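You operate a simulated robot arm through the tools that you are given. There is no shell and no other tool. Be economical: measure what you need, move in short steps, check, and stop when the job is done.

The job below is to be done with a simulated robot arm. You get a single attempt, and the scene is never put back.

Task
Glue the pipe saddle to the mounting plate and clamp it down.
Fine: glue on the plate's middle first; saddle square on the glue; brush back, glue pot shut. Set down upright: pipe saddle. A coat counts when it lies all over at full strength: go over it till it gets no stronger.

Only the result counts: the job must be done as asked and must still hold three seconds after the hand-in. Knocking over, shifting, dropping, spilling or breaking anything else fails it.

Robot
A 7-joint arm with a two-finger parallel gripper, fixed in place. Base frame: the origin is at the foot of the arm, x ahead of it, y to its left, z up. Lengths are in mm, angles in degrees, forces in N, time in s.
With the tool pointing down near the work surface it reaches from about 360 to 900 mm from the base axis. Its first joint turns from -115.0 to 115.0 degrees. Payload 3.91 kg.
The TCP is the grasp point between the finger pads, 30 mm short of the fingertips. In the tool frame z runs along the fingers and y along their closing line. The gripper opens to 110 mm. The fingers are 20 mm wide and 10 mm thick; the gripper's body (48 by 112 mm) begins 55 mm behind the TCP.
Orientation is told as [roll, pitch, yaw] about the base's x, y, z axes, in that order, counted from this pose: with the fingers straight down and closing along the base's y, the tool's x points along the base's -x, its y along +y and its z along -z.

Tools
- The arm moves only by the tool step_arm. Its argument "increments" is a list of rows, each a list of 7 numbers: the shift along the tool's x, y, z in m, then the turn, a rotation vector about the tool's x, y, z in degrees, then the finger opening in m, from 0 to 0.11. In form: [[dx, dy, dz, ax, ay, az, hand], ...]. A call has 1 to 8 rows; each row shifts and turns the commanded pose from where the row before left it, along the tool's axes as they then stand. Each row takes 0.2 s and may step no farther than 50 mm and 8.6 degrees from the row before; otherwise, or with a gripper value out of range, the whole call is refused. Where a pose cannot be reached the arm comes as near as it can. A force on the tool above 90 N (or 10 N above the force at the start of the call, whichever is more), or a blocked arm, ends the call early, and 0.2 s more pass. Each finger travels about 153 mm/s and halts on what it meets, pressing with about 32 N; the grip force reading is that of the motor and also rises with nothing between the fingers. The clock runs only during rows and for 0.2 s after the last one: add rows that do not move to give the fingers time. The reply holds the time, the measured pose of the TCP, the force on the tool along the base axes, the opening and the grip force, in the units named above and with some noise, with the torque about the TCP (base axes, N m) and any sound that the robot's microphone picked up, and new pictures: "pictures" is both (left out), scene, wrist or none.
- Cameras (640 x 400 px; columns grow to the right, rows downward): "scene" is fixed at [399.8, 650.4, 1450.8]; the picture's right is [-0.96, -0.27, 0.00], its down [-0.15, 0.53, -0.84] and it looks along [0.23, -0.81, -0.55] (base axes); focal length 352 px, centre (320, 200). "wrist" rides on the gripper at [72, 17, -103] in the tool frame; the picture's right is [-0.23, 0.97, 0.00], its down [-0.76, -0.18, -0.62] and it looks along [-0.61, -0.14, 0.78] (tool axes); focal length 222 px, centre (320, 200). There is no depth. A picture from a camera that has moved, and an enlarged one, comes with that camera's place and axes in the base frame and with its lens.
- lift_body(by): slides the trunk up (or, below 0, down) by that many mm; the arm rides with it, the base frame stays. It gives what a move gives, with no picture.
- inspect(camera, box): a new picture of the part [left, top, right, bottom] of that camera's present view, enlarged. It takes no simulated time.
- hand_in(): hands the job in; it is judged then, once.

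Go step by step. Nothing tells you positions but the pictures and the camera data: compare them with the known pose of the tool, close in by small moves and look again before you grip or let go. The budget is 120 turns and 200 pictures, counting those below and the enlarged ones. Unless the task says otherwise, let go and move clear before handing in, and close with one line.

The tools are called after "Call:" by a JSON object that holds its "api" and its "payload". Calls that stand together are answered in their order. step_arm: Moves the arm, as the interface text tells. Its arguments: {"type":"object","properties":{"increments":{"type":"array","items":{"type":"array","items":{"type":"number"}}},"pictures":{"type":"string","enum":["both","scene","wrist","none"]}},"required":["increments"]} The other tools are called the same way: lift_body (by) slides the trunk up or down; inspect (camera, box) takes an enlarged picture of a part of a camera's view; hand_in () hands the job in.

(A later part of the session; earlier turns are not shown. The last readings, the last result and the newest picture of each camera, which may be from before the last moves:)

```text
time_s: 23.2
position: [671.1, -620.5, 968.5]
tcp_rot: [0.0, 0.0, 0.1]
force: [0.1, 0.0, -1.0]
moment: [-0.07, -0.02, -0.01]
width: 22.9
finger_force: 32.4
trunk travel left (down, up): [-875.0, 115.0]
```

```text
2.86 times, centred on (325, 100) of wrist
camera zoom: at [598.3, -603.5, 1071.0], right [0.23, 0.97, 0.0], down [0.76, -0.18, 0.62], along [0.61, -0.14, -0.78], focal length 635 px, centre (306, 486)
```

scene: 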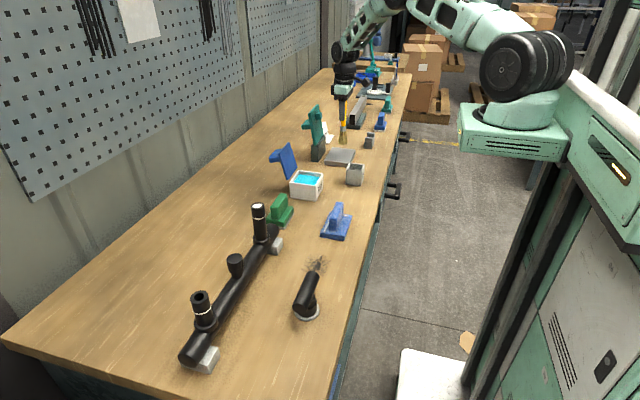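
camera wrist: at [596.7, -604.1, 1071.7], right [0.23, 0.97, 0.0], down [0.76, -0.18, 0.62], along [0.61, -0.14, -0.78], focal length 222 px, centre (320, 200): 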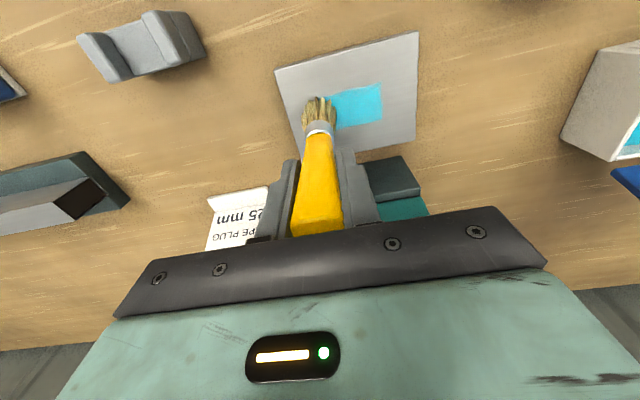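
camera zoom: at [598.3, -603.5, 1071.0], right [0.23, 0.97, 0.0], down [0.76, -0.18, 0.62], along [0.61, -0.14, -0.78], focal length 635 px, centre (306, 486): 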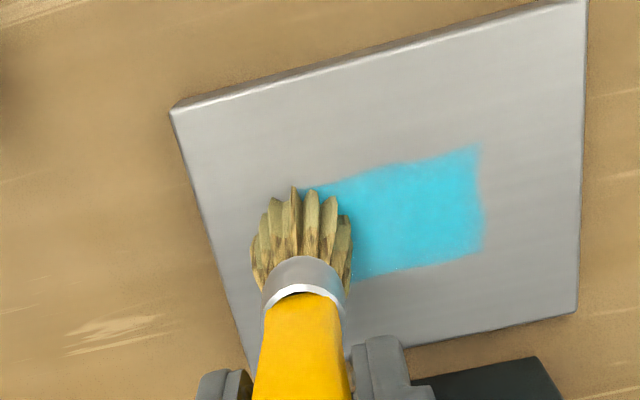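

Colour seems unchanged. Lift to view the whole patch closely.

Call:
{"api": "step_arm", "payload": {"increments": [[0, 0, -0.03, 0, 0, 0, 0.0], [0.02, -0.03, -0.03, 0, 0, 0, 0.0], [0.02, -0.03, 0, 0, 0, 0, 0.0], [0, 0, 0, 0, 0, 0, 0.0]], "pictures": "none"}}

Call:
{"api": "inspect", "payload": {"camera": "wrist", "box": [300, 60, 460, 180]}}

Call:
{"api": "inspect", "payload": {"camera": "scene", "box": [310, 130, 370, 180]}}

```text
time_s: 24.2
position: [631.0, -680.1, 1026.2]
tcp_rot: [0.0, 0.0, 0.1]
force: [-0.1, 0.8, -0.8]
moment: [-0.02, -0.03, 0.01]
width: 23.0
finger_force: 31.8
trunk travel left (down, up): [-875.0, 115.0]
```

```text
3.33 times, centred on (380, 120) of wrist
camera zoom: at [558.6, -661.7, 1130.0], right [0.23, 0.97, 0.0], down [0.76, -0.18, 0.62], along [0.61, -0.14, -0.78], focal length 740 px, centre (120, 467)
```

zoom: 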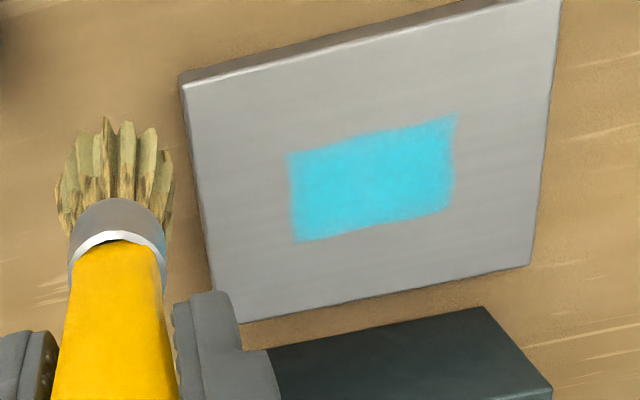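

```text
8.00 times, centred on (340, 155) of scene
camera zoom: at [399.8, 650.4, 1450.8], right [-0.96, -0.27, 0.0], down [-0.15, 0.53, -0.84], along [0.23, -0.81, -0.55], focal length 2814 px, centre (160, 560)
```

zoom: 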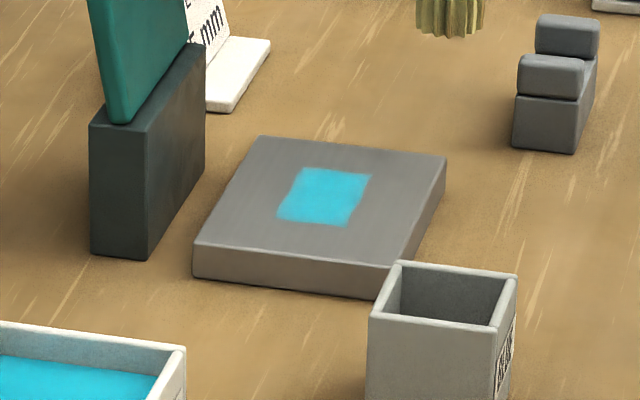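

The patch is even, but I'll reload once and go over it again to make sure it's saturated.

Call:
{"api": "step_arm", "payload": {"increments": [[-0.0068, 0.0462, -0.003, 0, 0, 0, 0.0], [-0.0068, 0.0462, -0.003, 0, 0, 0, 0.0], [-0.0068, 0.0462, -0.003, 0, 0, 0, 0.0], [-0.0068, 0.0462, -0.003, 0, 0, 0, 0.0], [-0.0068, 0.0462, -0.003, 0, 0, 0, 0.0], [-0.0173, 0.0462, 0, 0, 0, 0, 0.0], [-0.0173, 0.0462, 0, 0, 0, 0, 0.0], [-0.0173, 0.0462, 0, 0, 0, 0, 0.0]], "pictures": "none"}}

Call:
{"api": "step_arm", "payload": {"increments": [[0, 0, 0.02, 0, 0, 0, 0.0], [0, 0, 0.02, 0, 0, 0, 0.0], [0, 0, 0.01, 0, 0, 0, 0.0], [0, 0, 0, 0, 0, 0, 0.0]], "pictures": "wrist"}}

Call:
{"api": "inspect", "payload": {"camera": "scene", "box": [260, 100, 380, 210]}}

```text
time_s: 26.0
position: [715.4, -312.4, 1041.6]
tcp_rot: [0.0, 0.0, 0.0]
force: [0.0, -1.5, -0.7]
moment: [0.01, -0.02, -0.01]
width: 23.0
finger_force: 31.6
trunk travel left (down, up): [-875.0, 115.0]
```

```text
time_s: 27.0
position: [716.3, -310.8, 994.6]
tcp_rot: [-0.1, -0.2, 0.1]
force: [-2.8, 4.2, 23.0]
moment: [0.63, 0.24, -0.02]
width: 23.2
finger_force: 32.1
trunk travel left (down, up): [-875.0, 115.0]
camera wrist: at [643.5, -293.1, 1097.3], right [0.23, 0.97, 0.0], down [0.76, -0.18, 0.63], along [0.61, -0.14, -0.78], focal length 222 px, centre (320, 200)
```

wrist: 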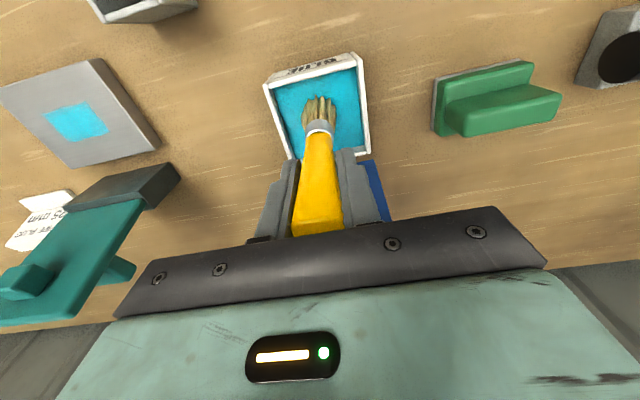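

```text
3.64 times, centred on (320, 155) of scene
camera zoom: at [399.8, 650.4, 1450.8], right [-0.96, -0.27, 0.0], down [-0.15, 0.53, -0.84], along [0.23, -0.81, -0.55], focal length 1279 px, centre (320, 364)
```

zoom: 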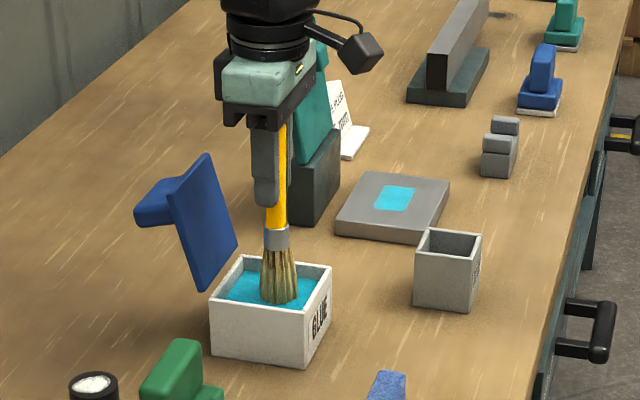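

Loaded again. Back to the plate along the same clear path.

Call:
{"api": "step_arm", "payload": {"increments": [[0, 0, -0.048, 0, 0, 0, 0.0], [0.016, -0.04, 0, 0, 0, 0, 0.0], [0.016, -0.04, 0, 0, 0, 0, 0.0], [0.015, -0.04, 0, 0, 0, 0, 0.0], [0, -0.045, 0, 0, 0, 0, 0.0], [0, -0.045, 0, 0, 0, 0, 0.0], [0, -0.045, 0, 0, 0, 0, 0.0], [0, -0.045, 0.02, 0, 0, 0, 0.0]], "pictures": "none"}}

Call:
{"api": "step_arm", "payload": {"increments": [[0, 0, 0.03, 0, 0, 0, 0.0], [0, 0, 0.01, 0, 0, 0, 0.0], [0, 0, 0.007, 0, 0, 0, 0.0], [0, 0, 0, 0, 0, 0, 0.0]], "pictures": "none"}}

```text
time_s: 28.8
position: [667.5, -610.8, 1019.8]
tcp_rot: [0.0, 0.0, 0.0]
force: [0.0, 0.4, -0.1]
moment: [-0.05, 0.0, 0.02]
width: 23.1
finger_force: 31.9
trunk travel left (down, up): [-875.0, 115.0]
```

```text
time_s: 29.8
position: [668.7, -612.4, 973.8]
tcp_rot: [-0.1, 0.0, 0.1]
force: [0.3, 0.5, -1.9]
moment: [0.06, -0.03, 0.0]
width: 23.3
finger_force: 32.6
trunk travel left (down, up): [-875.0, 115.0]
```

Call:
{"api": "step_arm", "payload": {"increments": [[0, 0, 0.002, 0, 0, 0, 0.0], [0, 0, 0.0015, 0, 0, 0, 0.0], [0, 0, 0, 0, 0, 0, 0.0]], "pictures": "none"}}

```text
time_s: 30.6
position: [671.3, -613.6, 970.9]
tcp_rot: [-0.2, -0.1, 0.1]
force: [0.3, 1.3, 6.0]
moment: [0.32, -0.11, 0.02]
width: 23.3
finger_force: 32.2
trunk travel left (down, up): [-875.0, 115.0]
```

Contact again (6 N). Strokes over the patch.

Call:
{"api": "step_arm", "payload": {"increments": [[0, 0.02, 0.0005, 0, 0, 0, 0.0], [0, 0.02, 0, 0, 0, 0, 0.0], [0, 0.02, 0, 0, 0, 0, 0.0], [-0.01, 0, 0, 0, 0, 0, 0.0], [0, -0.02, 0.0003, 0, 0, 0, 0.0], [0, -0.02, 0, 0, 0, 0, 0.0], [0, -0.02, 0, 0, 0, 0, 0.0], [0.02, 0, 0.0003, 0, 0, 0, 0.0]], "pictures": "none"}}

Call:
{"api": "step_arm", "payload": {"increments": [[0, 0.02, 0.0003, 0, 0, 0, 0.0], [0, 0.02, 0, 0, 0, 0, 0.0], [0, 0.02, 0, 0, 0, 0, 0.0], [-0.01, 0, 0.0003, 0, 0, 0, 0.0], [0, -0.02, 0, 0, 0, 0, 0.0], [0, -0.02, 0, 0, 0, 0, 0.0], [0, -0.02, 0, 0, 0, 0, 0.0]], "pictures": "none"}}

Call:
{"api": "step_arm", "payload": {"increments": [[0, 0, -0.03, 0, 0, 0, 0.0], [0.02, -0.03, -0.03, 0, 0, 0, 0.0], [0.02, -0.03, 0, 0, 0, 0, 0.0], [0, 0, 0, 0, 0, 0, 0.0]], "pictures": "none"}}

Call:
{"api": "inspect", "payload": {"camera": "wrist", "box": [300, 60, 460, 180]}}

Call:
{"api": "inspect", "payload": {"camera": "scene", "box": [310, 130, 370, 180]}}

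```text
time_s: 32.4
position: [658.4, -613.8, 967.9]
tcp_rot: [-0.1, 0.0, 0.1]
force: [2.6, -1.3, 13.1]
moment: [-0.42, -0.19, -0.07]
width: 23.6
finger_force: 31.6
trunk travel left (down, up): [-875.0, 115.0]
```

```text
time_s: 34.0
position: [670.1, -613.5, 967.0]
tcp_rot: [0.0, 0.0, 0.1]
force: [-0.1, -1.0, -1.5]
moment: [-0.05, 0.01, -0.02]
width: 23.0
finger_force: 32.2
trunk travel left (down, up): [-875.0, 115.0]
```

```text
time_s: 35.0
position: [630.0, -674.0, 1025.5]
tcp_rot: [-0.1, 0.0, 0.1]
force: [-0.3, -0.2, -1.0]
moment: [0.01, 0.01, 0.01]
width: 23.4
finger_force: 31.5
trunk travel left (down, up): [-875.0, 115.0]
```

```text
3.33 times, centred on (380, 120) of wrist
camera zoom: at [556.6, -656.5, 1128.6], right [0.23, 0.97, 0.0], down [0.76, -0.18, 0.62], along [0.61, -0.14, -0.78], focal length 740 px, centre (120, 467)
```

zoom: 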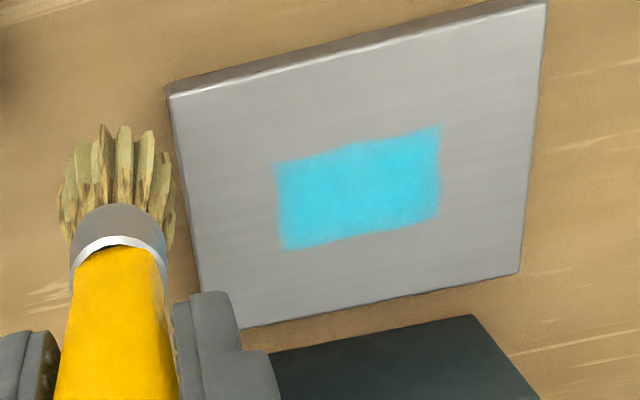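

```text
8.00 times, centred on (340, 155) of scene
camera zoom: at [399.8, 650.4, 1450.8], right [-0.96, -0.27, 0.0], down [-0.15, 0.53, -0.84], along [0.23, -0.81, -0.55], focal length 2814 px, centre (160, 560)
```

zoom: 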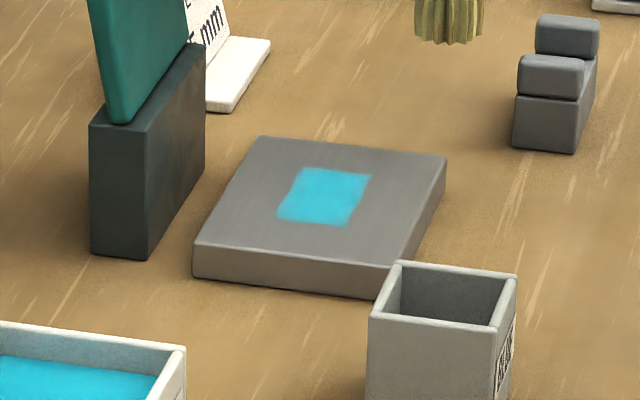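

The coat is unchanged from before, so it's saturated. Now take the brush back above its holder at (580,−430).

Call:
{"api": "step_arm", "payload": {"increments": [[0.008, 0.04, -0.02, 0, 0, 0, 0.0], [0.008, 0.041, 0, 0, 0, 0, 0.0], [0.008, 0.041, 0, 0, 0, 0, 0.0], [0.008, 0.041, 0, 0, 0, 0, 0.0], [0.008, 0.041, 0, 0, 0, 0, 0.0], [0.008, 0.04, 0, 0, 0, 0, 0.0], [0, 0, 0.0, 0, 0, 0, 0.0]]}}

Call:
{"api": "inspect", "payload": {"camera": "scene", "box": [320, 100, 400, 200]}}

Call:
{"api": "inspect", "payload": {"camera": "wrist", "box": [270, 50, 370, 150]}}

```text
time_s: 36.6
position: [581.0, -427.6, 1049.3]
tcp_rot: [0.0, 0.1, 0.1]
force: [-0.4, 0.1, -0.9]
moment: [-0.05, 0.01, -0.01]
width: 23.1
finger_force: 32.1
trunk travel left (down, up): [-875.0, 115.0]
camera wrist: at [508.2, -409.6, 1152.2], right [0.23, 0.97, 0.0], down [0.76, -0.18, 0.62], along [0.61, -0.14, -0.78], focal length 222 px, centre (320, 200)
```

scene: 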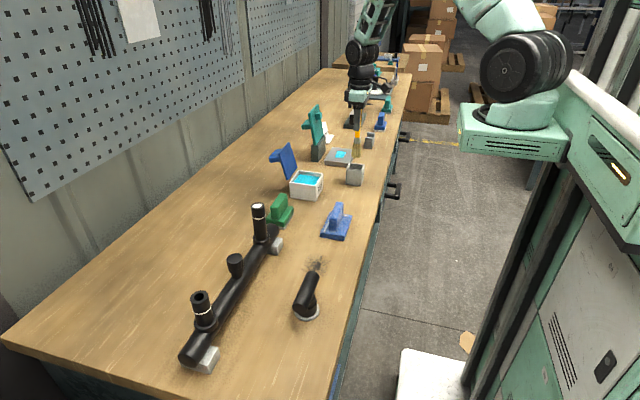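
wrist: 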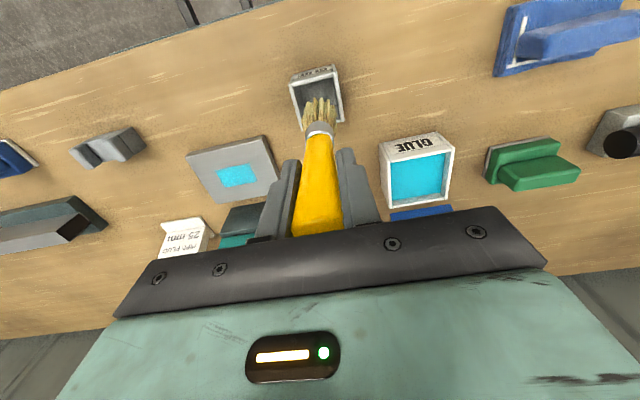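

```text
4.00 times, centred on (360, 150) of scene
camera zoom: at [399.8, 650.4, 1450.8], right [-0.96, -0.27, 0.0], down [-0.15, 0.53, -0.84], along [0.23, -0.81, -0.55], focal length 1407 px, centre (160, 400)
```

zoom: 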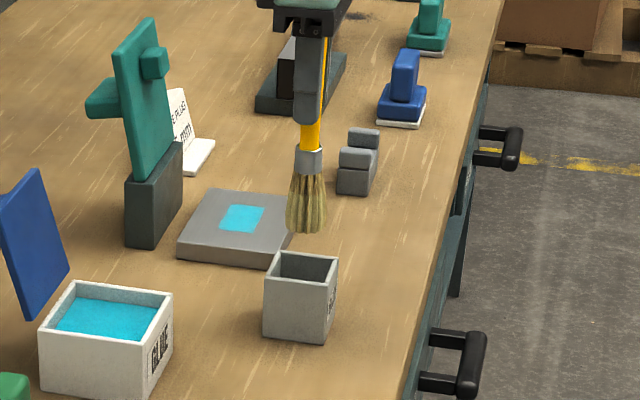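

```text
4.00 times, centred on (320, 100) of wrist
camera zoom: at [508.2, -409.6, 1152.2], right [0.23, 0.97, 0.0], down [0.76, -0.18, 0.62], along [0.61, -0.14, -0.78], focal length 888 px, centre (320, 600)
```

zoom: 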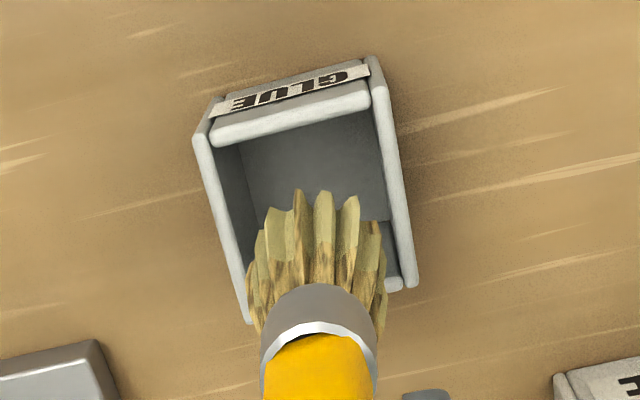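

Holder centre is (580,−431), rim z≈874; align and lower.

Call:
{"api": "step_arm", "payload": {"increments": [[0.001, -0.003, 0.03, 0, 0, 0, 0.0], [0, 0, 0.03, 0, 0, 0, 0.0], [0, 0, 0.02, 0, 0, 0, 0.0], [0, 0, 0.01, 0, 0, 0, 0.0], [0, 0, 0, 0, 0, 0, 0.0]], "pictures": "none"}}

Call:
{"api": "inspect", "payload": {"camera": "wrist", "box": [270, 50, 370, 150]}}

Call:
{"api": "inspect", "payload": {"camera": "scene", "box": [320, 100, 400, 200]}}

```text
time_s: 37.8
position: [582.6, -432.1, 957.0]
tcp_rot: [0.0, 0.0, 0.1]
force: [0.5, -0.4, -0.5]
moment: [0.02, -0.01, -0.03]
width: 23.1
finger_force: 32.0
trunk travel left (down, up): [-875.0, 115.0]
```

```text
4.00 times, centred on (320, 100) of wrist
camera zoom: at [507.7, -414.8, 1061.4], right [0.23, 0.97, 0.0], down [0.76, -0.18, 0.62], along [0.61, -0.14, -0.78], focal length 888 px, centre (320, 600)
```

zoom: 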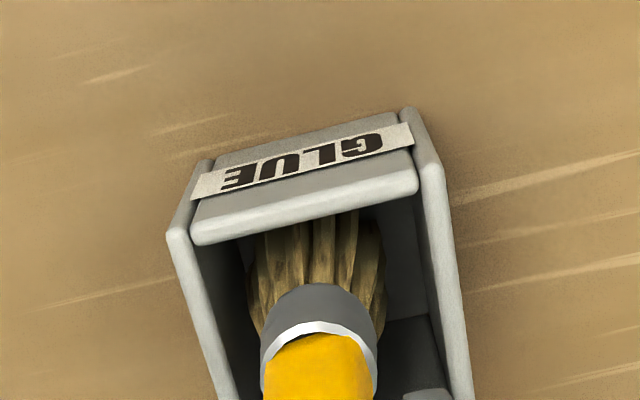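

```text
4.00 times, centred on (360, 150) of scene
camera zoom: at [399.8, 650.4, 1450.8], right [-0.96, -0.27, 0.0], down [-0.15, 0.53, -0.84], along [0.23, -0.81, -0.55], focal length 1407 px, centre (160, 400)
```

zoom: 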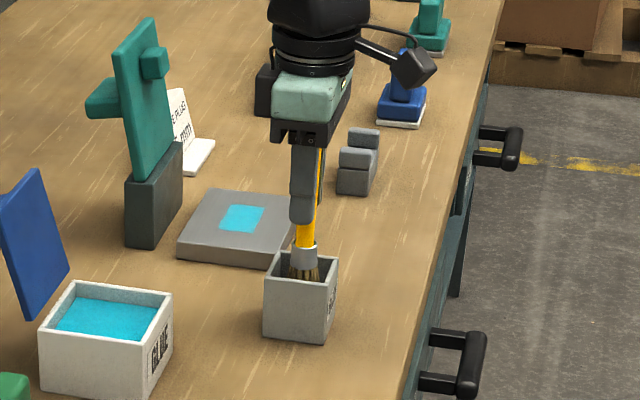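

Bristles are inside the holder. Lower the rest until it touches the floor.

Call:
{"api": "step_arm", "payload": {"increments": [[0, 0, 0.006, 0, 0, 0, 0.0], [0, 0, 0, 0, 0, 0, 0.0]], "pictures": "none"}}

Call:
{"api": "step_arm", "payload": {"increments": [[0, 0, 0.003, 0, 0, 0, 0.0], [0, 0, 0, 0, 0, 0, 0.0]], "pictures": "none"}}

Call:
{"api": "step_arm", "payload": {"increments": [[0, 0, 0.003, 0, 0, 0, 0.0], [0, 0, 0, 0, 0, 0, 0.0]], "pictures": "none"}}

```text
time_s: 38.4
position: [580.1, -432.7, 953.0]
tcp_rot: [-0.1, -0.1, 0.0]
force: [0.6, -0.7, -0.5]
moment: [0.03, 0.0, -0.02]
width: 23.1
finger_force: 32.1
trunk travel left (down, up): [-875.0, 115.0]
```

```text
time_s: 39.0
position: [580.9, -432.6, 949.0]
tcp_rot: [0.1, 0.0, 0.0]
force: [-2.0, 0.5, 5.9]
moment: [0.02, 0.11, -0.03]
width: 23.4
finger_force: 31.9
trunk travel left (down, up): [-875.0, 115.0]
```

```text
time_s: 39.6
position: [581.9, -433.0, 946.5]
tcp_rot: [-0.1, -0.1, 0.1]
force: [0.7, -0.5, 23.4]
moment: [0.18, -0.16, -0.09]
width: 23.4
finger_force: 31.9
trunk travel left (down, up): [-875.0, 115.0]
```

It's on the floor of the holder. Ease 1 mm, open, and look.

Call:
{"api": "step_arm", "payload": {"increments": [[0, 0, -0.001, 0, 0, 0, 0.0], [0, 0, 0, 0, 0, 0, 0.045], [0, 0, 0, 0, 0, 0, 0.07], [0, 0, 0, 0, 0, 0, 0.07]], "pictures": "wrist"}}

Call:
{"api": "inspect", "payload": {"camera": "scene", "box": [320, 100, 400, 200]}}

```text
time_s: 40.6
position: [580.7, -432.3, 946.3]
tcp_rot: [0.0, 0.0, 0.1]
force: [-0.7, 0.8, 0.3]
moment: [0.0, 0.01, 0.01]
width: 70.1
finger_force: 0.0
trunk travel left (down, up): [-875.0, 115.0]
camera wrist: at [507.5, -414.4, 1049.8], right [0.23, 0.97, 0.0], down [0.76, -0.18, 0.62], along [0.61, -0.14, -0.78], focal length 222 px, centre (320, 200)
```

wrist: 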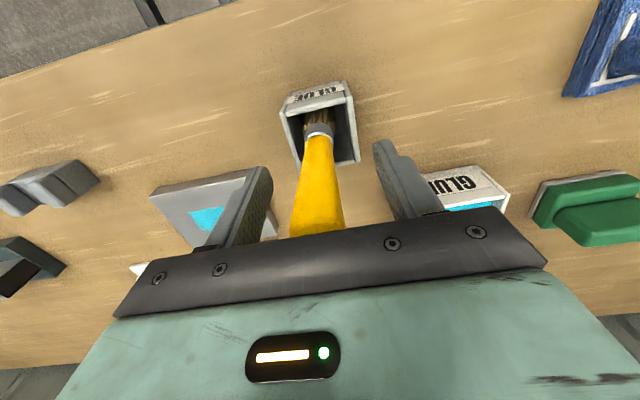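

```text
4.00 times, centred on (360, 150) of scene
camera zoom: at [399.8, 650.4, 1450.8], right [-0.96, -0.27, 0.0], down [-0.15, 0.53, -0.84], along [0.23, -0.81, -0.55], focal length 1407 px, centre (160, 400)
```

zoom: 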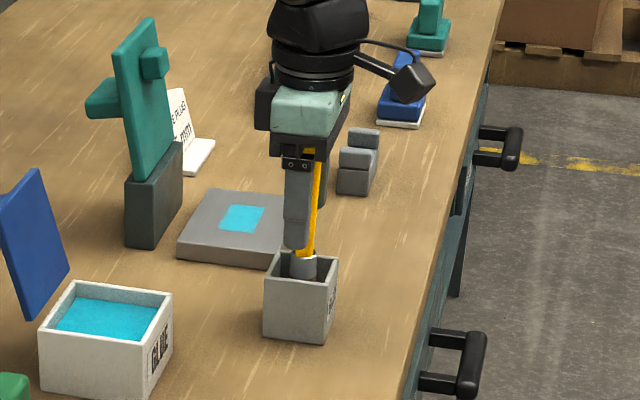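

Brush stands in its holder. Rise straight up, then move toward the lid of the pot.

Call:
{"api": "step_arm", "payload": {"increments": [[0, 0, -0.045, 0, 0, 0, 0.07], [0, 0, -0.045, 0, 0, 0, 0.07], [0, 0, -0.045, 0, 0, 0, 0.07], [-0.045, 0.01, 0, 0, 0, 0, 0.07], [-0.045, 0.02, 0, 0, 0, 0, 0.07], [-0.045, 0.02, 0, 0, 0, 0, 0.07], [0, 0, 0, 0, 0, 0, 0.07]]}}

Call:
{"api": "inspect", "payload": {"camera": "wrist", "box": [300, 70, 500, 220]}}

Call:
{"api": "inspect", "payload": {"camera": "scene", "box": [260, 130, 340, 210]}}

```text
time_s: 42.2
position: [715.9, -382.2, 1080.9]
tcp_rot: [-0.1, 0.0, 0.1]
force: [0.2, 0.8, -0.2]
moment: [0.0, -0.02, 0.03]
width: 70.0
finger_force: 0.1
trunk travel left (down, up): [-875.0, 115.0]
camera wrist: at [643.1, -364.4, 1185.1], right [0.23, 0.97, 0.0], down [0.76, -0.18, 0.62], along [0.61, -0.14, -0.78], focal length 222 px, centre (320, 200)
```

scene: 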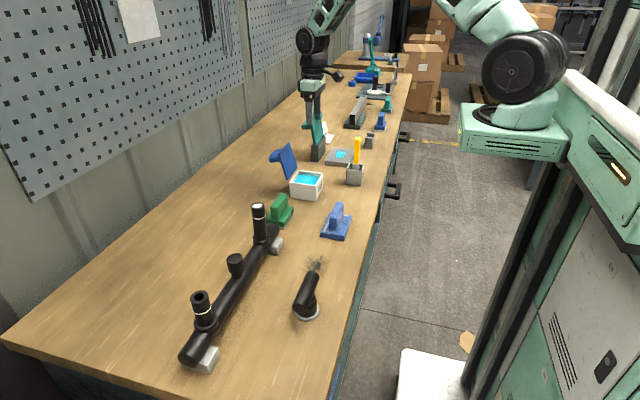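
wrist: 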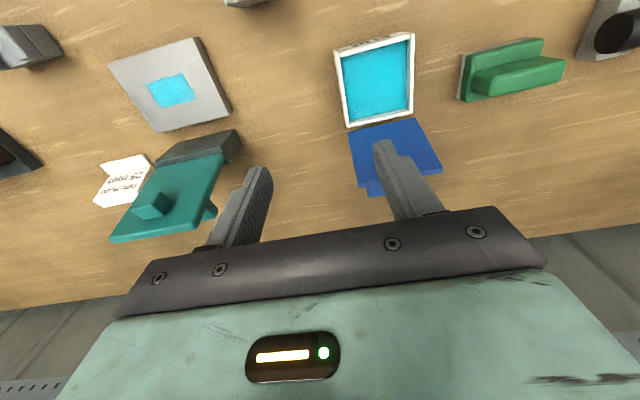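

```text
2.67 times, centred on (400, 145) of wrist
camera zoom: at [643.1, -364.4, 1185.1], right [0.23, 0.97, 0.0], down [0.76, -0.18, 0.62], along [0.61, -0.14, -0.78], focal length 592 px, centre (107, 347)
```

zoom: 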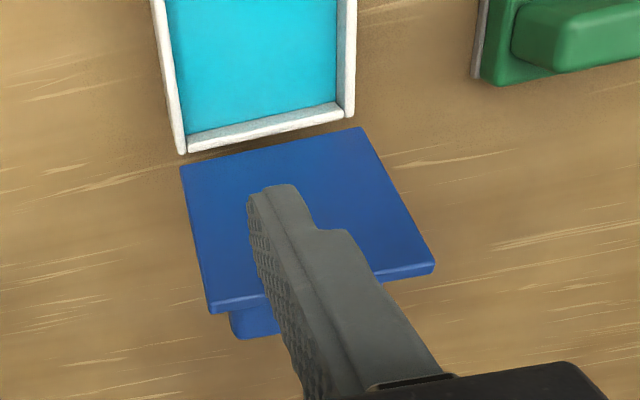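

```text
5.00 times, centred on (300, 170) of scene
camera zoom: at [399.8, 650.4, 1450.8], right [-0.96, -0.27, 0.0], down [-0.15, 0.53, -0.84], along [0.23, -0.81, -0.55], focal length 1759 px, centre (420, 350)
```

zoom: 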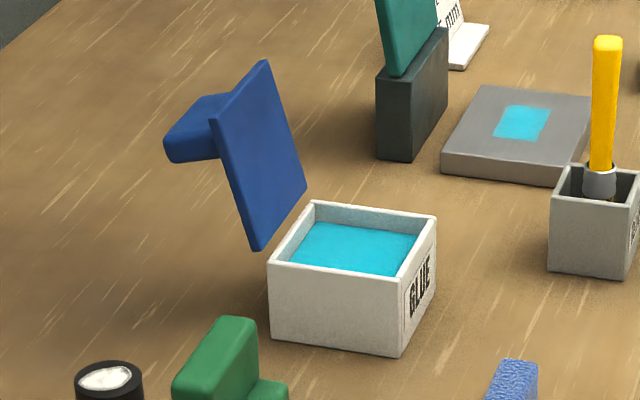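

The lid spans y −353…−260, with top edge near x 799, z 972, and the tab sticks out behind it. Move above the tab for a proper look.

Call:
{"api": "step_arm", "payload": {"increments": [[-0.035, 0.02, -0.01, 0, 0, 0, 0.09], [-0.035, 0.02, 0, 0, 0, 0, 0.09], [-0.035, 0.02, 0, 0, 0, 0, 0.09], [0, 0.01, 0, 0, 0, 0, 0.09], [0, 0, 0, 0, 0, 0, 0.09]], "pictures": "wrist"}}

Call:
{"api": "inspect", "payload": {"camera": "wrist", "box": [230, 0, 410, 170]}}

```text
time_s: 43.4
position: [821.1, -310.9, 1091.2]
tcp_rot: [0.0, 0.0, 0.1]
force: [-0.2, -0.4, 0.1]
moment: [0.02, 0.03, -0.01]
width: 89.9
finger_force: 0.0
trunk travel left (down, up): [-875.0, 115.0]
camera wrist: at [748.1, -293.5, 1194.4], right [0.23, 0.97, 0.0], down [0.76, -0.18, 0.62], along [0.61, -0.14, -0.78], focal length 222 px, centre (320, 200)
```

wrist: 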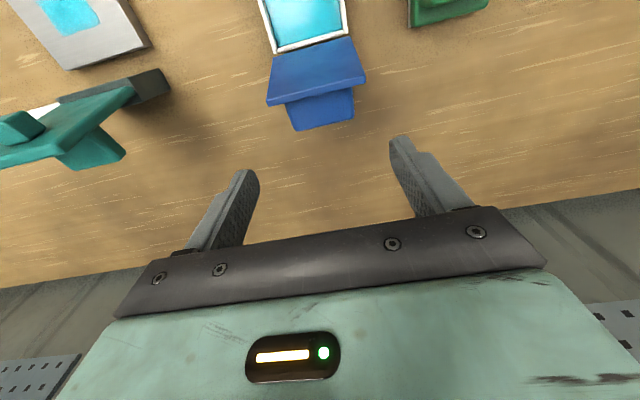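

```text
2.35 times, centred on (320, 85) of wrist
camera zoom: at [748.1, -293.5, 1194.4], right [0.23, 0.97, 0.0], down [0.76, -0.18, 0.62], along [0.61, -0.14, -0.78], focal length 523 px, centre (320, 471)
```

zoom: 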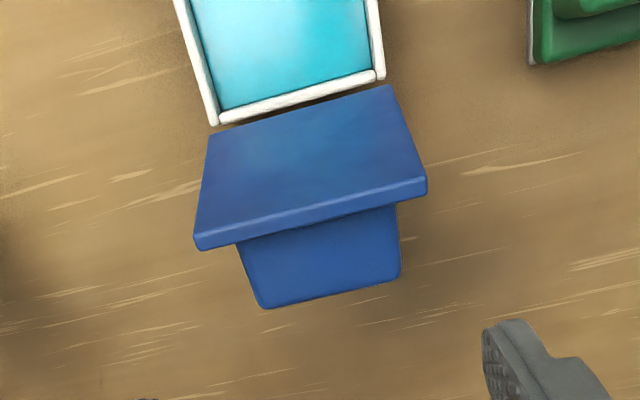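

The tab spans y −341…−275, centred near (822,−308,938). I'll straddle it with the fingers and grip it by its ends.

Call:
{"api": "step_arm", "payload": {"increments": [[-0.002, 0.003, 0.045, 0, 0, 0, 0.095], [0, 0, 0.045, 0, 0, 0, 0.095], [0, 0, 0.03, 0, 0, 0, 0.095], [0, 0, 0.0, 0, 0, 0, 0.095]], "pictures": "wrist"}}

Call:
{"api": "inspect", "payload": {"camera": "scene", "box": [250, 110, 340, 210]}}

```text
time_s: 44.4
position: [823.2, -309.1, 970.0]
tcp_rot: [0.0, -0.1, 0.1]
force: [-1.0, -0.7, -0.3]
moment: [-0.04, 0.01, 0.02]
width: 94.9
finger_force: 0.2
trunk travel left (down, up): [-875.0, 115.0]
camera wrist: at [750.5, -291.1, 1073.2], right [0.23, 0.97, 0.0], down [0.76, -0.18, 0.62], along [0.61, -0.14, -0.78], focal length 222 px, centre (320, 200)
```

wrist: 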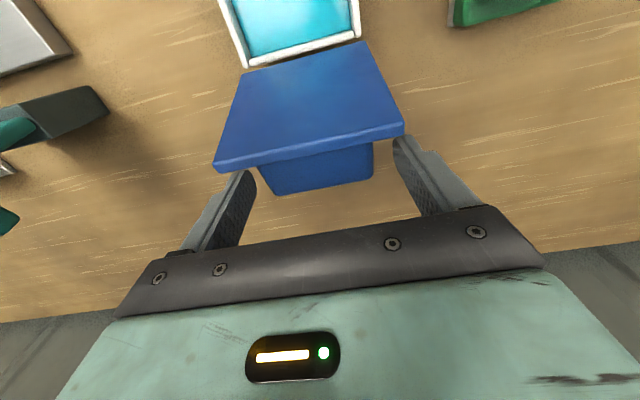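

```text
4.00 times, centred on (295, 160) of scene
camera zoom: at [399.8, 650.4, 1450.8], right [-0.96, -0.27, 0.0], down [-0.15, 0.53, -0.84], along [0.23, -0.81, -0.55], focal length 1407 px, centre (420, 360)
```

zoom: 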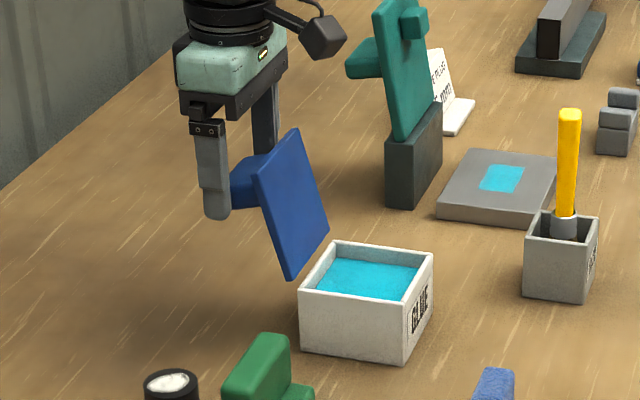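

Call:
{"api": "step_arm", "payload": {"increments": [[0, 0, 0.012, 0, 0, 0, 0.095], [0, 0, 0.01, 0, 0, 0, 0.095], [0, 0, 0.0, 0, 0, 0, 0.06], [0, 0, 0.0, 0, 0, 0, 0.04], [0, 0, 0.0, 0, 0, 0, 0.04]], "pictures": "wrist"}}

Call:
{"api": "inspect", "payload": {"camera": "scene", "box": [250, 110, 340, 210]}}

```text
time_s: 45.6
position: [823.2, -310.3, 949.1]
tcp_rot: [0.0, 0.0, 0.0]
force: [0.5, -4.7, -2.7]
moment: [-0.45, -0.17, 0.08]
width: 70.0
finger_force: 45.2
trunk travel left (down, up): [-875.0, 115.0]
camera wrist: at [750.1, -292.0, 1051.7], right [0.23, 0.97, 0.0], down [0.76, -0.18, 0.62], along [0.61, -0.14, -0.78], focal length 222 px, centre (320, 200)
```

wrist: 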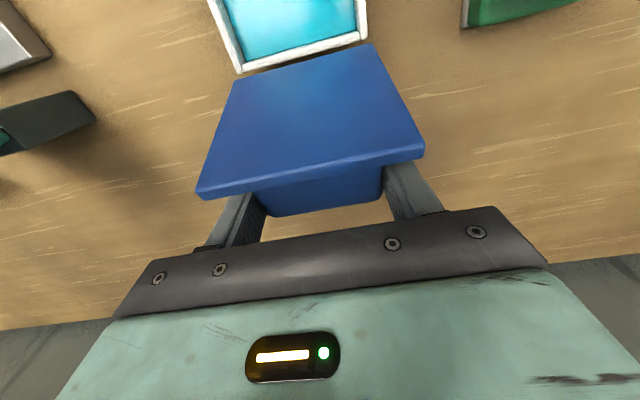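

```text
4.00 times, centred on (295, 160) of scene
camera zoom: at [399.8, 650.4, 1450.8], right [-0.96, -0.27, 0.0], down [-0.15, 0.53, -0.84], along [0.23, -0.81, -0.55], focal length 1407 px, centre (420, 360)
```

zoom: 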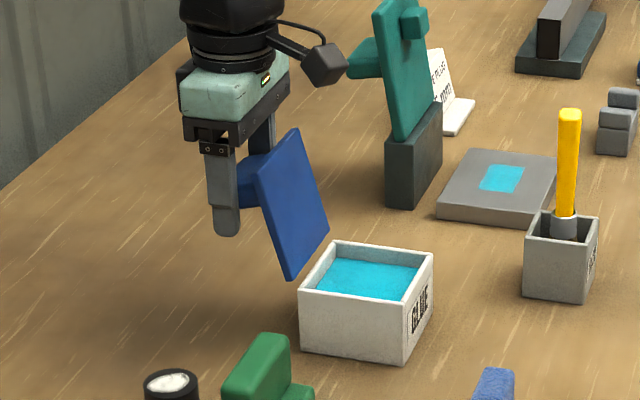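

Tab gripped. Swing the lid through the first part of the arc about its hinge.

Call:
{"api": "step_arm", "payload": {"increments": [[0.015, -0.001, -0.011, 0, 0, 0, 0.04], [0.0171, -0.001, -0.0071, 0, 0, 0, 0.04], [0.0184, 0, -0.003, 0, 0, 0, 0.04]], "pictures": "wrist"}}

Call:
{"api": "inspect", "payload": {"camera": "scene", "box": [250, 110, 340, 210]}}

```text
time_s: 46.4
position: [774.0, -309.8, 970.1]
tcp_rot: [0.1, 0.1, 0.0]
force: [10.1, 0.5, -5.5]
moment: [-0.04, -0.81, -0.24]
width: 69.9
finger_force: 44.9
trunk travel left (down, up): [-875.0, 115.0]
camera wrist: at [700.3, -292.2, 1073.6], right [0.23, 0.97, 0.0], down [0.76, -0.18, 0.62], along [0.61, -0.14, -0.78], focal length 222 px, centre (320, 200)
```

wrist: 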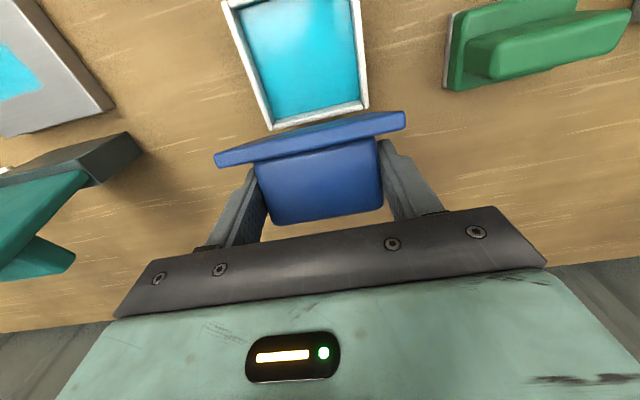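

```text
4.00 times, centred on (295, 160) of scene
camera zoom: at [399.8, 650.4, 1450.8], right [-0.96, -0.27, 0.0], down [-0.15, 0.53, -0.84], along [0.23, -0.81, -0.55], focal length 1407 px, centre (420, 360)
```

zoom: 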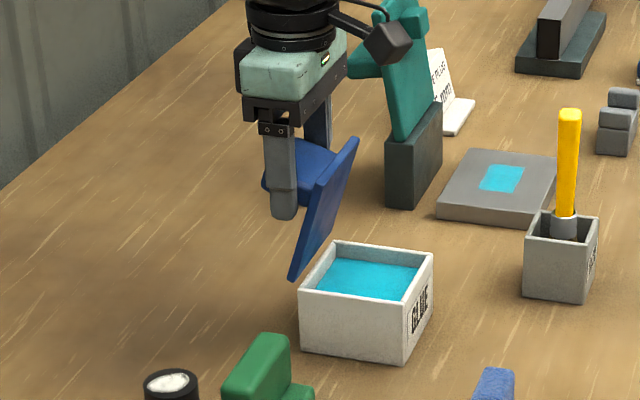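

The lid is past vertical. Continue the arc, with slightly more height to keep fingertips off the panel.

Call:
{"api": "step_arm", "payload": {"increments": [[0.0185, 0, 0.0004, 0, 0, 0, 0.04], [0.0177, 0, 0.0046, 0, 0, 0, 0.04], [0.0158, 0, 0.0076, 0, 0, 0, 0.04], [0.0132, 0, 0.0111, 0, 0, 0, 0.04]], "pictures": "wrist"}}

Call:
{"api": "inspect", "payload": {"camera": "scene", "box": [250, 110, 340, 210]}}

```text
time_s: 47.4
position: [707.9, -310.3, 946.8]
tcp_rot: [0.1, 0.0, 0.1]
force: [15.5, 1.3, 7.4]
moment: [0.7, -1.38, -0.24]
width: 69.8
finger_force: 44.6
trunk travel left (down, up): [-875.0, 115.0]
camera wrist: at [634.7, -292.1, 1049.0], right [0.23, 0.97, 0.0], down [0.76, -0.18, 0.62], along [0.61, -0.14, -0.78], focal length 222 px, centre (320, 200)
```

wrist: 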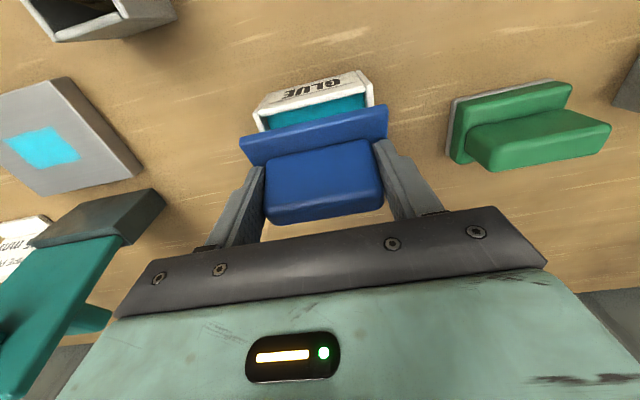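

```text
4.00 times, centred on (295, 160) of scene
camera zoom: at [399.8, 650.4, 1450.8], right [-0.96, -0.27, 0.0], down [-0.15, 0.53, -0.84], along [0.23, -0.81, -0.55], focal length 1407 px, centre (420, 360)
```

zoom: 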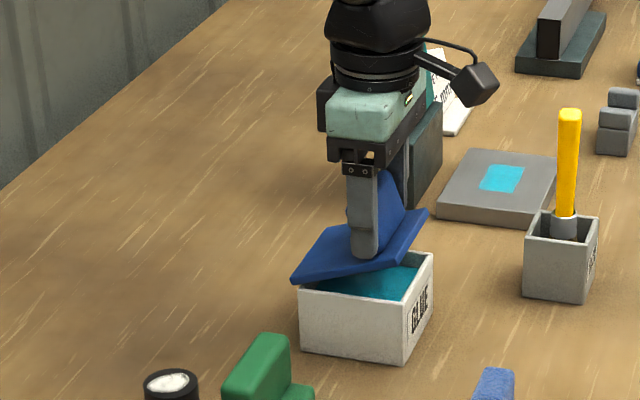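

Almost closed. Continue down gently.

Call:
{"api": "step_arm", "payload": {"increments": [[0.006, 0, 0.01, 0, 0, 0, 0.04], [0.003, 0, 0.008, 0, 0, 0, 0.04], [0, 0, 0, 0, 0, 0, 0.04]], "pictures": "none"}}

Call:
{"api": "inspect", "payload": {"camera": "scene", "box": [250, 110, 340, 210]}}

```text
time_s: 48.2
position: [695.2, -309.8, 928.0]
tcp_rot: [0.0, 0.4, 0.1]
force: [-0.9, 4.2, 9.0]
moment: [-0.66, -0.69, 0.31]
width: 69.8
finger_force: 45.1
trunk travel left (down, up): [-875.0, 115.0]
```

```text
4.00 times, centred on (295, 160) of scene
camera zoom: at [399.8, 650.4, 1450.8], right [-0.96, -0.27, 0.0], down [-0.15, 0.53, -0.84], along [0.23, -0.81, -0.55], focal length 1407 px, centre (420, 360)
```

zoom: 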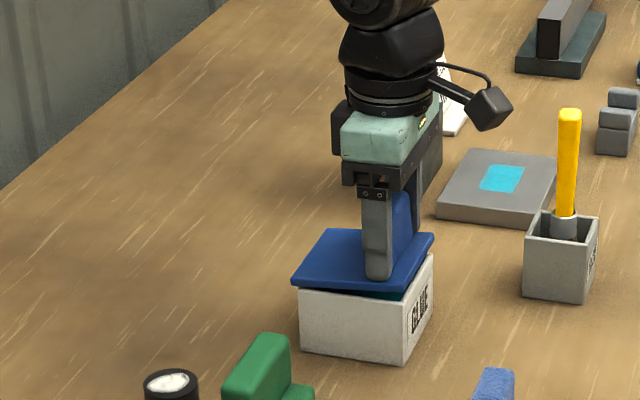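

Call:
{"api": "step_arm", "payload": {"increments": [[0.001, 0, 0.004, 0, 0, 0, 0.04], [0, 0, 0.003, 0, 0, 0, 0.04], [0, 0, 0, 0, 0, 0, 0.04]], "pictures": "none"}}

Call:
{"api": "inspect", "payload": {"camera": "scene", "box": [270, 150, 340, 210]}}

```text
time_s: 49.0
position: [694.9, -309.7, 921.5]
tcp_rot: [-0.1, 0.1, 0.0]
force: [-11.4, 5.2, 18.1]
moment: [-0.34, -0.99, 0.02]
width: 69.6
finger_force: 45.4
trunk travel left (down, up): [-875.0, 115.0]
```

```text
6.67 times, centred on (305, 180) of scene
camera zoom: at [399.8, 650.4, 1450.8], right [-0.96, -0.27, 0.0], down [-0.15, 0.53, -0.84], along [0.23, -0.81, -0.55], focal length 2345 px, centre (420, 333)
```

zoom: 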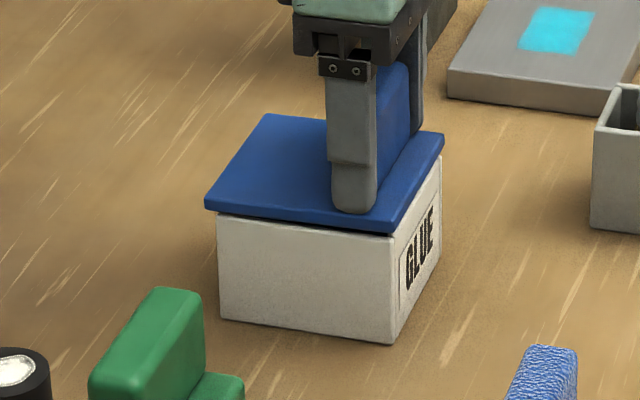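

Call:
{"api": "step_arm", "payload": {"increments": [[0.002, 0, 0.003, 0, 0, 0, 0.04], [0, 0, 0, 0, 0, 0, 0.04], [0, 0, 0, 0, 0, 0, 0.08], [0, 0, 0, 0, 0, 0, 0.095], [0, 0, 0, 0, 0, 0, 0.095]], "pictures": "wrist"}}

Call:
{"api": "inspect", "payload": {"camera": "scene", "box": [270, 150, 340, 210]}}

```text
time_s: 50.2
position: [693.7, -307.5, 916.6]
tcp_rot: [0.3, 0.3, 0.2]
force: [-0.4, -0.7, 0.3]
moment: [0.08, 0.01, -0.01]
width: 96.3
finger_force: 1.3
trunk travel left (down, up): [-875.0, 115.0]
camera wrist: at [621.3, -290.5, 1020.0], right [0.22, 0.97, 0.0], down [0.76, -0.18, 0.62], along [0.6, -0.14, -0.78], focal length 222 px, centre (320, 200)
```

wrist: 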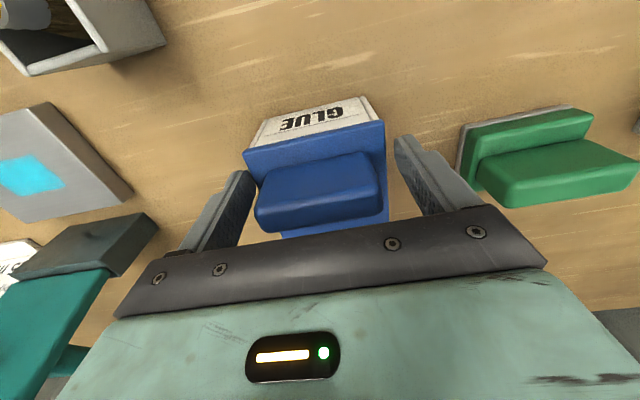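

```text
6.67 times, centred on (305, 180) of scene
camera zoom: at [399.8, 650.4, 1450.8], right [-0.96, -0.27, 0.0], down [-0.15, 0.53, -0.84], along [0.23, -0.81, -0.55], focal length 2345 px, centre (420, 333)
```

zoom: 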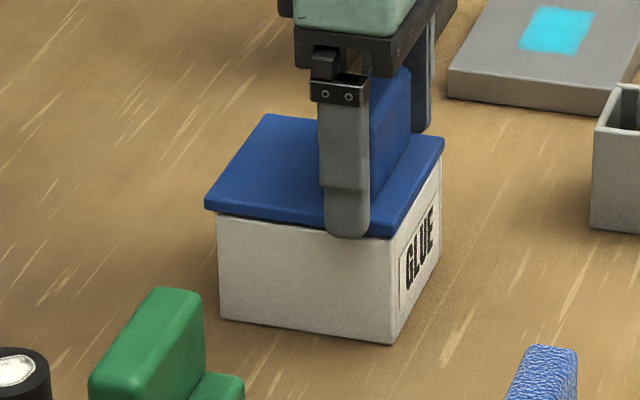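

The lid is down flat. Rise clear and look at it.

Call:
{"api": "step_arm", "payload": {"increments": [[0, 0, -0.045, 0, 0, 0, 0.095], [0, 0, -0.045, 0, 0, 0, 0.095], [0, 0, -0.045, 0, 0, 0, 0.095], [0.03, 0, 0, 0, 0, 0, 0.11]], "pictures": "wrist"}}

Call:
{"api": "inspect", "payload": {"camera": "scene", "box": [270, 130, 390, 210]}}

```text
time_s: 51.2
position: [665.8, -310.1, 1053.4]
tcp_rot: [0.0, 0.0, 0.1]
force: [-0.2, 0.4, -0.3]
moment: [-0.02, 0.02, -0.02]
width: 110.0
finger_force: 0.0
trunk travel left (down, up): [-875.0, 115.0]
camera wrist: at [592.9, -293.2, 1156.5], right [0.23, 0.97, 0.0], down [0.76, -0.18, 0.62], along [0.61, -0.14, -0.78], focal length 222 px, centre (320, 200)
```

wrist: 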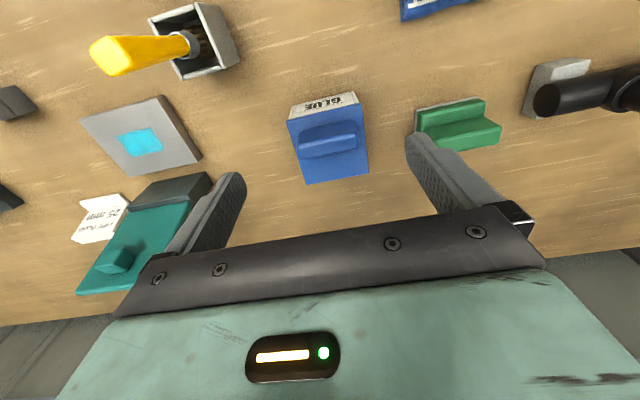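

```text
5.00 times, centred on (330, 170) of scene
camera zoom: at [399.8, 650.4, 1450.8], right [-0.96, -0.27, 0.0], down [-0.15, 0.53, -0.84], along [0.23, -0.81, -0.55], focal length 1759 px, centre (270, 350)
```

zoom: 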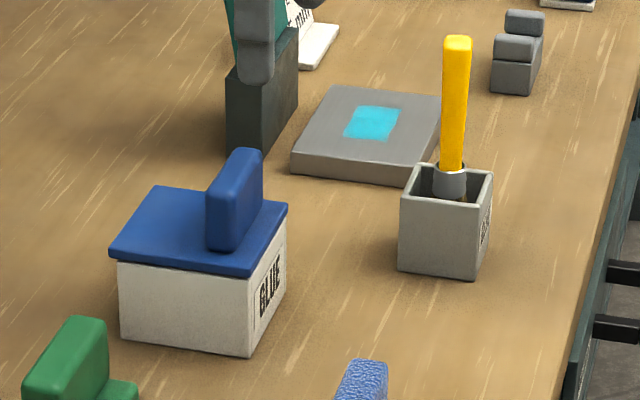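

Pot is shut, brush in its holder. Now travel to view the saddle from above.

Call:
{"api": "step_arm", "payload": {"increments": [[0.01, -0.045, -0.02, 0, 0, 0, 0.11], [0.01, -0.048, 0, 0, 0, 0, 0.11], [0.01, -0.048, 0, 0, 0, 0, 0.11], [0.01, -0.048, 0, 0, 0, 0, 0.11], [0.01, -0.048, 0, 0, 0, 0, 0.11], [0.01, -0.048, 0, 0, 0, 0, 0.11], [0.01, -0.048, 0, 0, 0, 0, 0.11], [0.01, -0.048, 0, 0, 0, 0, 0.11]], "pictures": "none"}}

Call:
{"api": "step_arm", "payload": {"increments": [[0.01, -0.045, 0, 0, 0, 0, 0.11], [0, -0.02, 0.03, 0, 0, 0, 0.11], [0, 0, 0.03, 0, 0, 0, 0.11], [0, 0, 0, 0, 0, 0, 0.11]], "pictures": "wrist"}}

Call:
{"api": "inspect", "payload": {"camera": "wrist", "box": [250, 50, 400, 170]}}

```text
refused: row 1 steps farther than a row can; nothing moved
```

```text
time_s: 52.2
position: [657.0, -378.1, 993.7]
tcp_rot: [0.0, 0.0, 0.0]
force: [0.1, 0.2, 0.2]
moment: [-0.01, -0.01, 0.0]
width: 110.0
finger_force: 0.0
trunk travel left (down, up): [-875.0, 115.0]
camera wrist: at [583.8, -359.5, 1096.4], right [0.23, 0.97, 0.0], down [0.76, -0.18, 0.62], along [0.61, -0.14, -0.78], focal length 222 px, centre (320, 200)
```

wrist: 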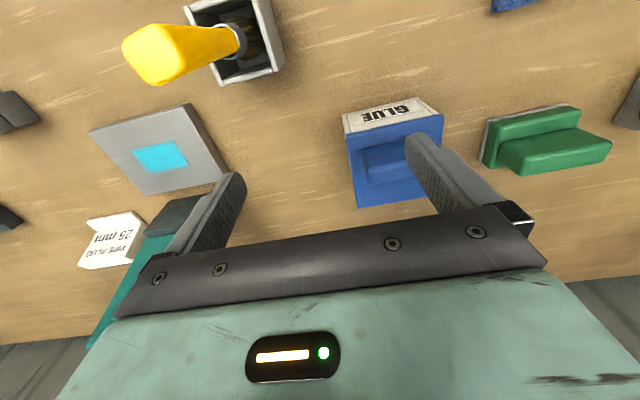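

```text
3.33 times, centred on (325, 110) of wrist
camera zoom: at [583.8, -359.5, 1096.4], right [0.23, 0.97, 0.0], down [0.76, -0.18, 0.62], along [0.61, -0.14, -0.78], focal length 740 px, centre (303, 500)
```

zoom: 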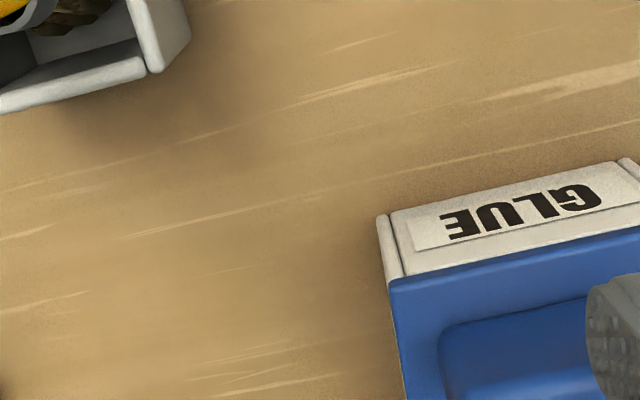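

The first call was refused (step too long), so the arm is at (657,−378,994), all clear. Raise, then travel.

Call:
{"api": "step_arm", "payload": {"increments": [[0, 0, -0.045, 0, 0, 0, 0.11], [0, 0, -0.045, 0, 0, 0, 0.11], [0.012, -0.045, 0, 0, 0, 0, 0.11], [0.012, -0.045, 0, 0, 0, 0, 0.11], [0.012, -0.045, 0, 0, 0, 0, 0.11], [0.012, -0.045, 0, 0, 0, 0, 0.11], [0.012, -0.045, 0, 0, 0, 0, 0.11], [0.012, -0.045, 0, 0, 0, 0, 0.11]], "pictures": "none"}}

```text
time_s: 54.0
position: [583.9, -643.5, 1083.2]
tcp_rot: [-0.1, 0.0, 0.1]
force: [0.2, 0.2, 1.0]
moment: [-0.04, -0.01, -0.01]
width: 109.9
finger_force: 0.1
trunk travel left (down, up): [-875.0, 115.0]
```

Call:
{"api": "step_arm", "payload": {"increments": [[0.004, -0.035, 0.02, 0, 0, 0, 0.11], [0, -0.035, 0.02, 0, 0, 0, 0.11], [0, -0.035, 0.02, 0, 0, 0, 0.11], [0, 0, 0, 0, 0, 0, 0.11]], "pictures": "wrist"}}

Call:
{"api": "inspect", "payload": {"camera": "wrist", "box": [240, 40, 400, 160]}}

Call:
{"api": "inspect", "payload": {"camera": "scene", "box": [340, 110, 400, 160]}}

```text
time_s: 55.0
position: [575.1, -745.8, 1024.4]
tcp_rot: [0.0, -0.1, 0.1]
force: [-0.4, 1.0, 0.0]
moment: [-0.05, -0.01, -0.01]
width: 110.1
finger_force: 0.2
out of reach, approached as far as the arm can: row 3
trunk travel left (down, up): [-875.0, 115.0]
camera wrist: at [502.3, -727.8, 1127.3], right [0.23, 0.97, 0.0], down [0.76, -0.18, 0.62], along [0.61, -0.14, -0.78], focal length 222 px, centre (320, 200)
```

wrist: 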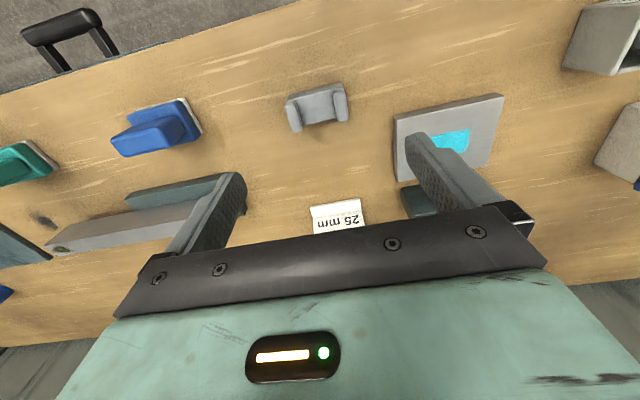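

```text
3.33 times, centred on (320, 100) of wrist
camera zoom: at [502.3, -727.8, 1127.3], right [0.23, 0.97, 0.0], down [0.76, -0.18, 0.62], along [0.61, -0.14, -0.78], focal length 740 px, centre (320, 533)
```

zoom: 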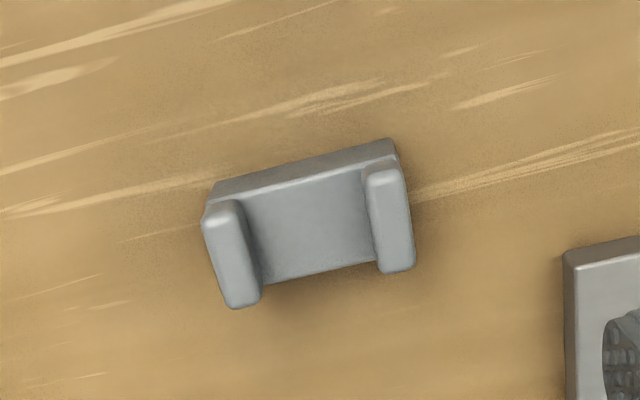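

```text
8.00 times, centred on (370, 135) of scene
camera zoom: at [399.8, 650.4, 1450.8], right [-0.96, -0.27, 0.0], down [-0.15, 0.53, -0.84], along [0.23, -0.81, -0.55], focal length 2814 px, centre (-80, 720)
```

zoom: 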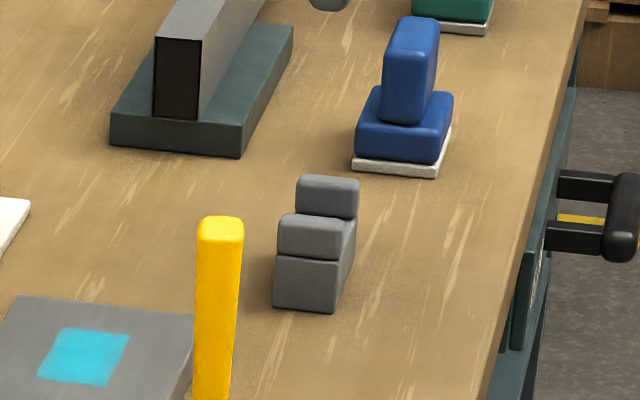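

The saddle is about 70 × 32 × 45 mm, centred near (581,−749), just at the edge of reach. I'll lower the trunk 80 mm, which gives the arm a better reach, then look.

Call:
{"api": "lift_body", "payload": {"by": -80}}

```text
time_s: 56.2
position: [576.3, -745.5, 943.5]
tcp_rot: [-0.1, 0.0, 0.1]
force: [-0.9, 0.3, 0.4]
moment: [-0.02, 0.0, 0.0]
width: 110.0
finger_force: 0.1
trunk travel left (down, up): [-795.0, 195.0]
```

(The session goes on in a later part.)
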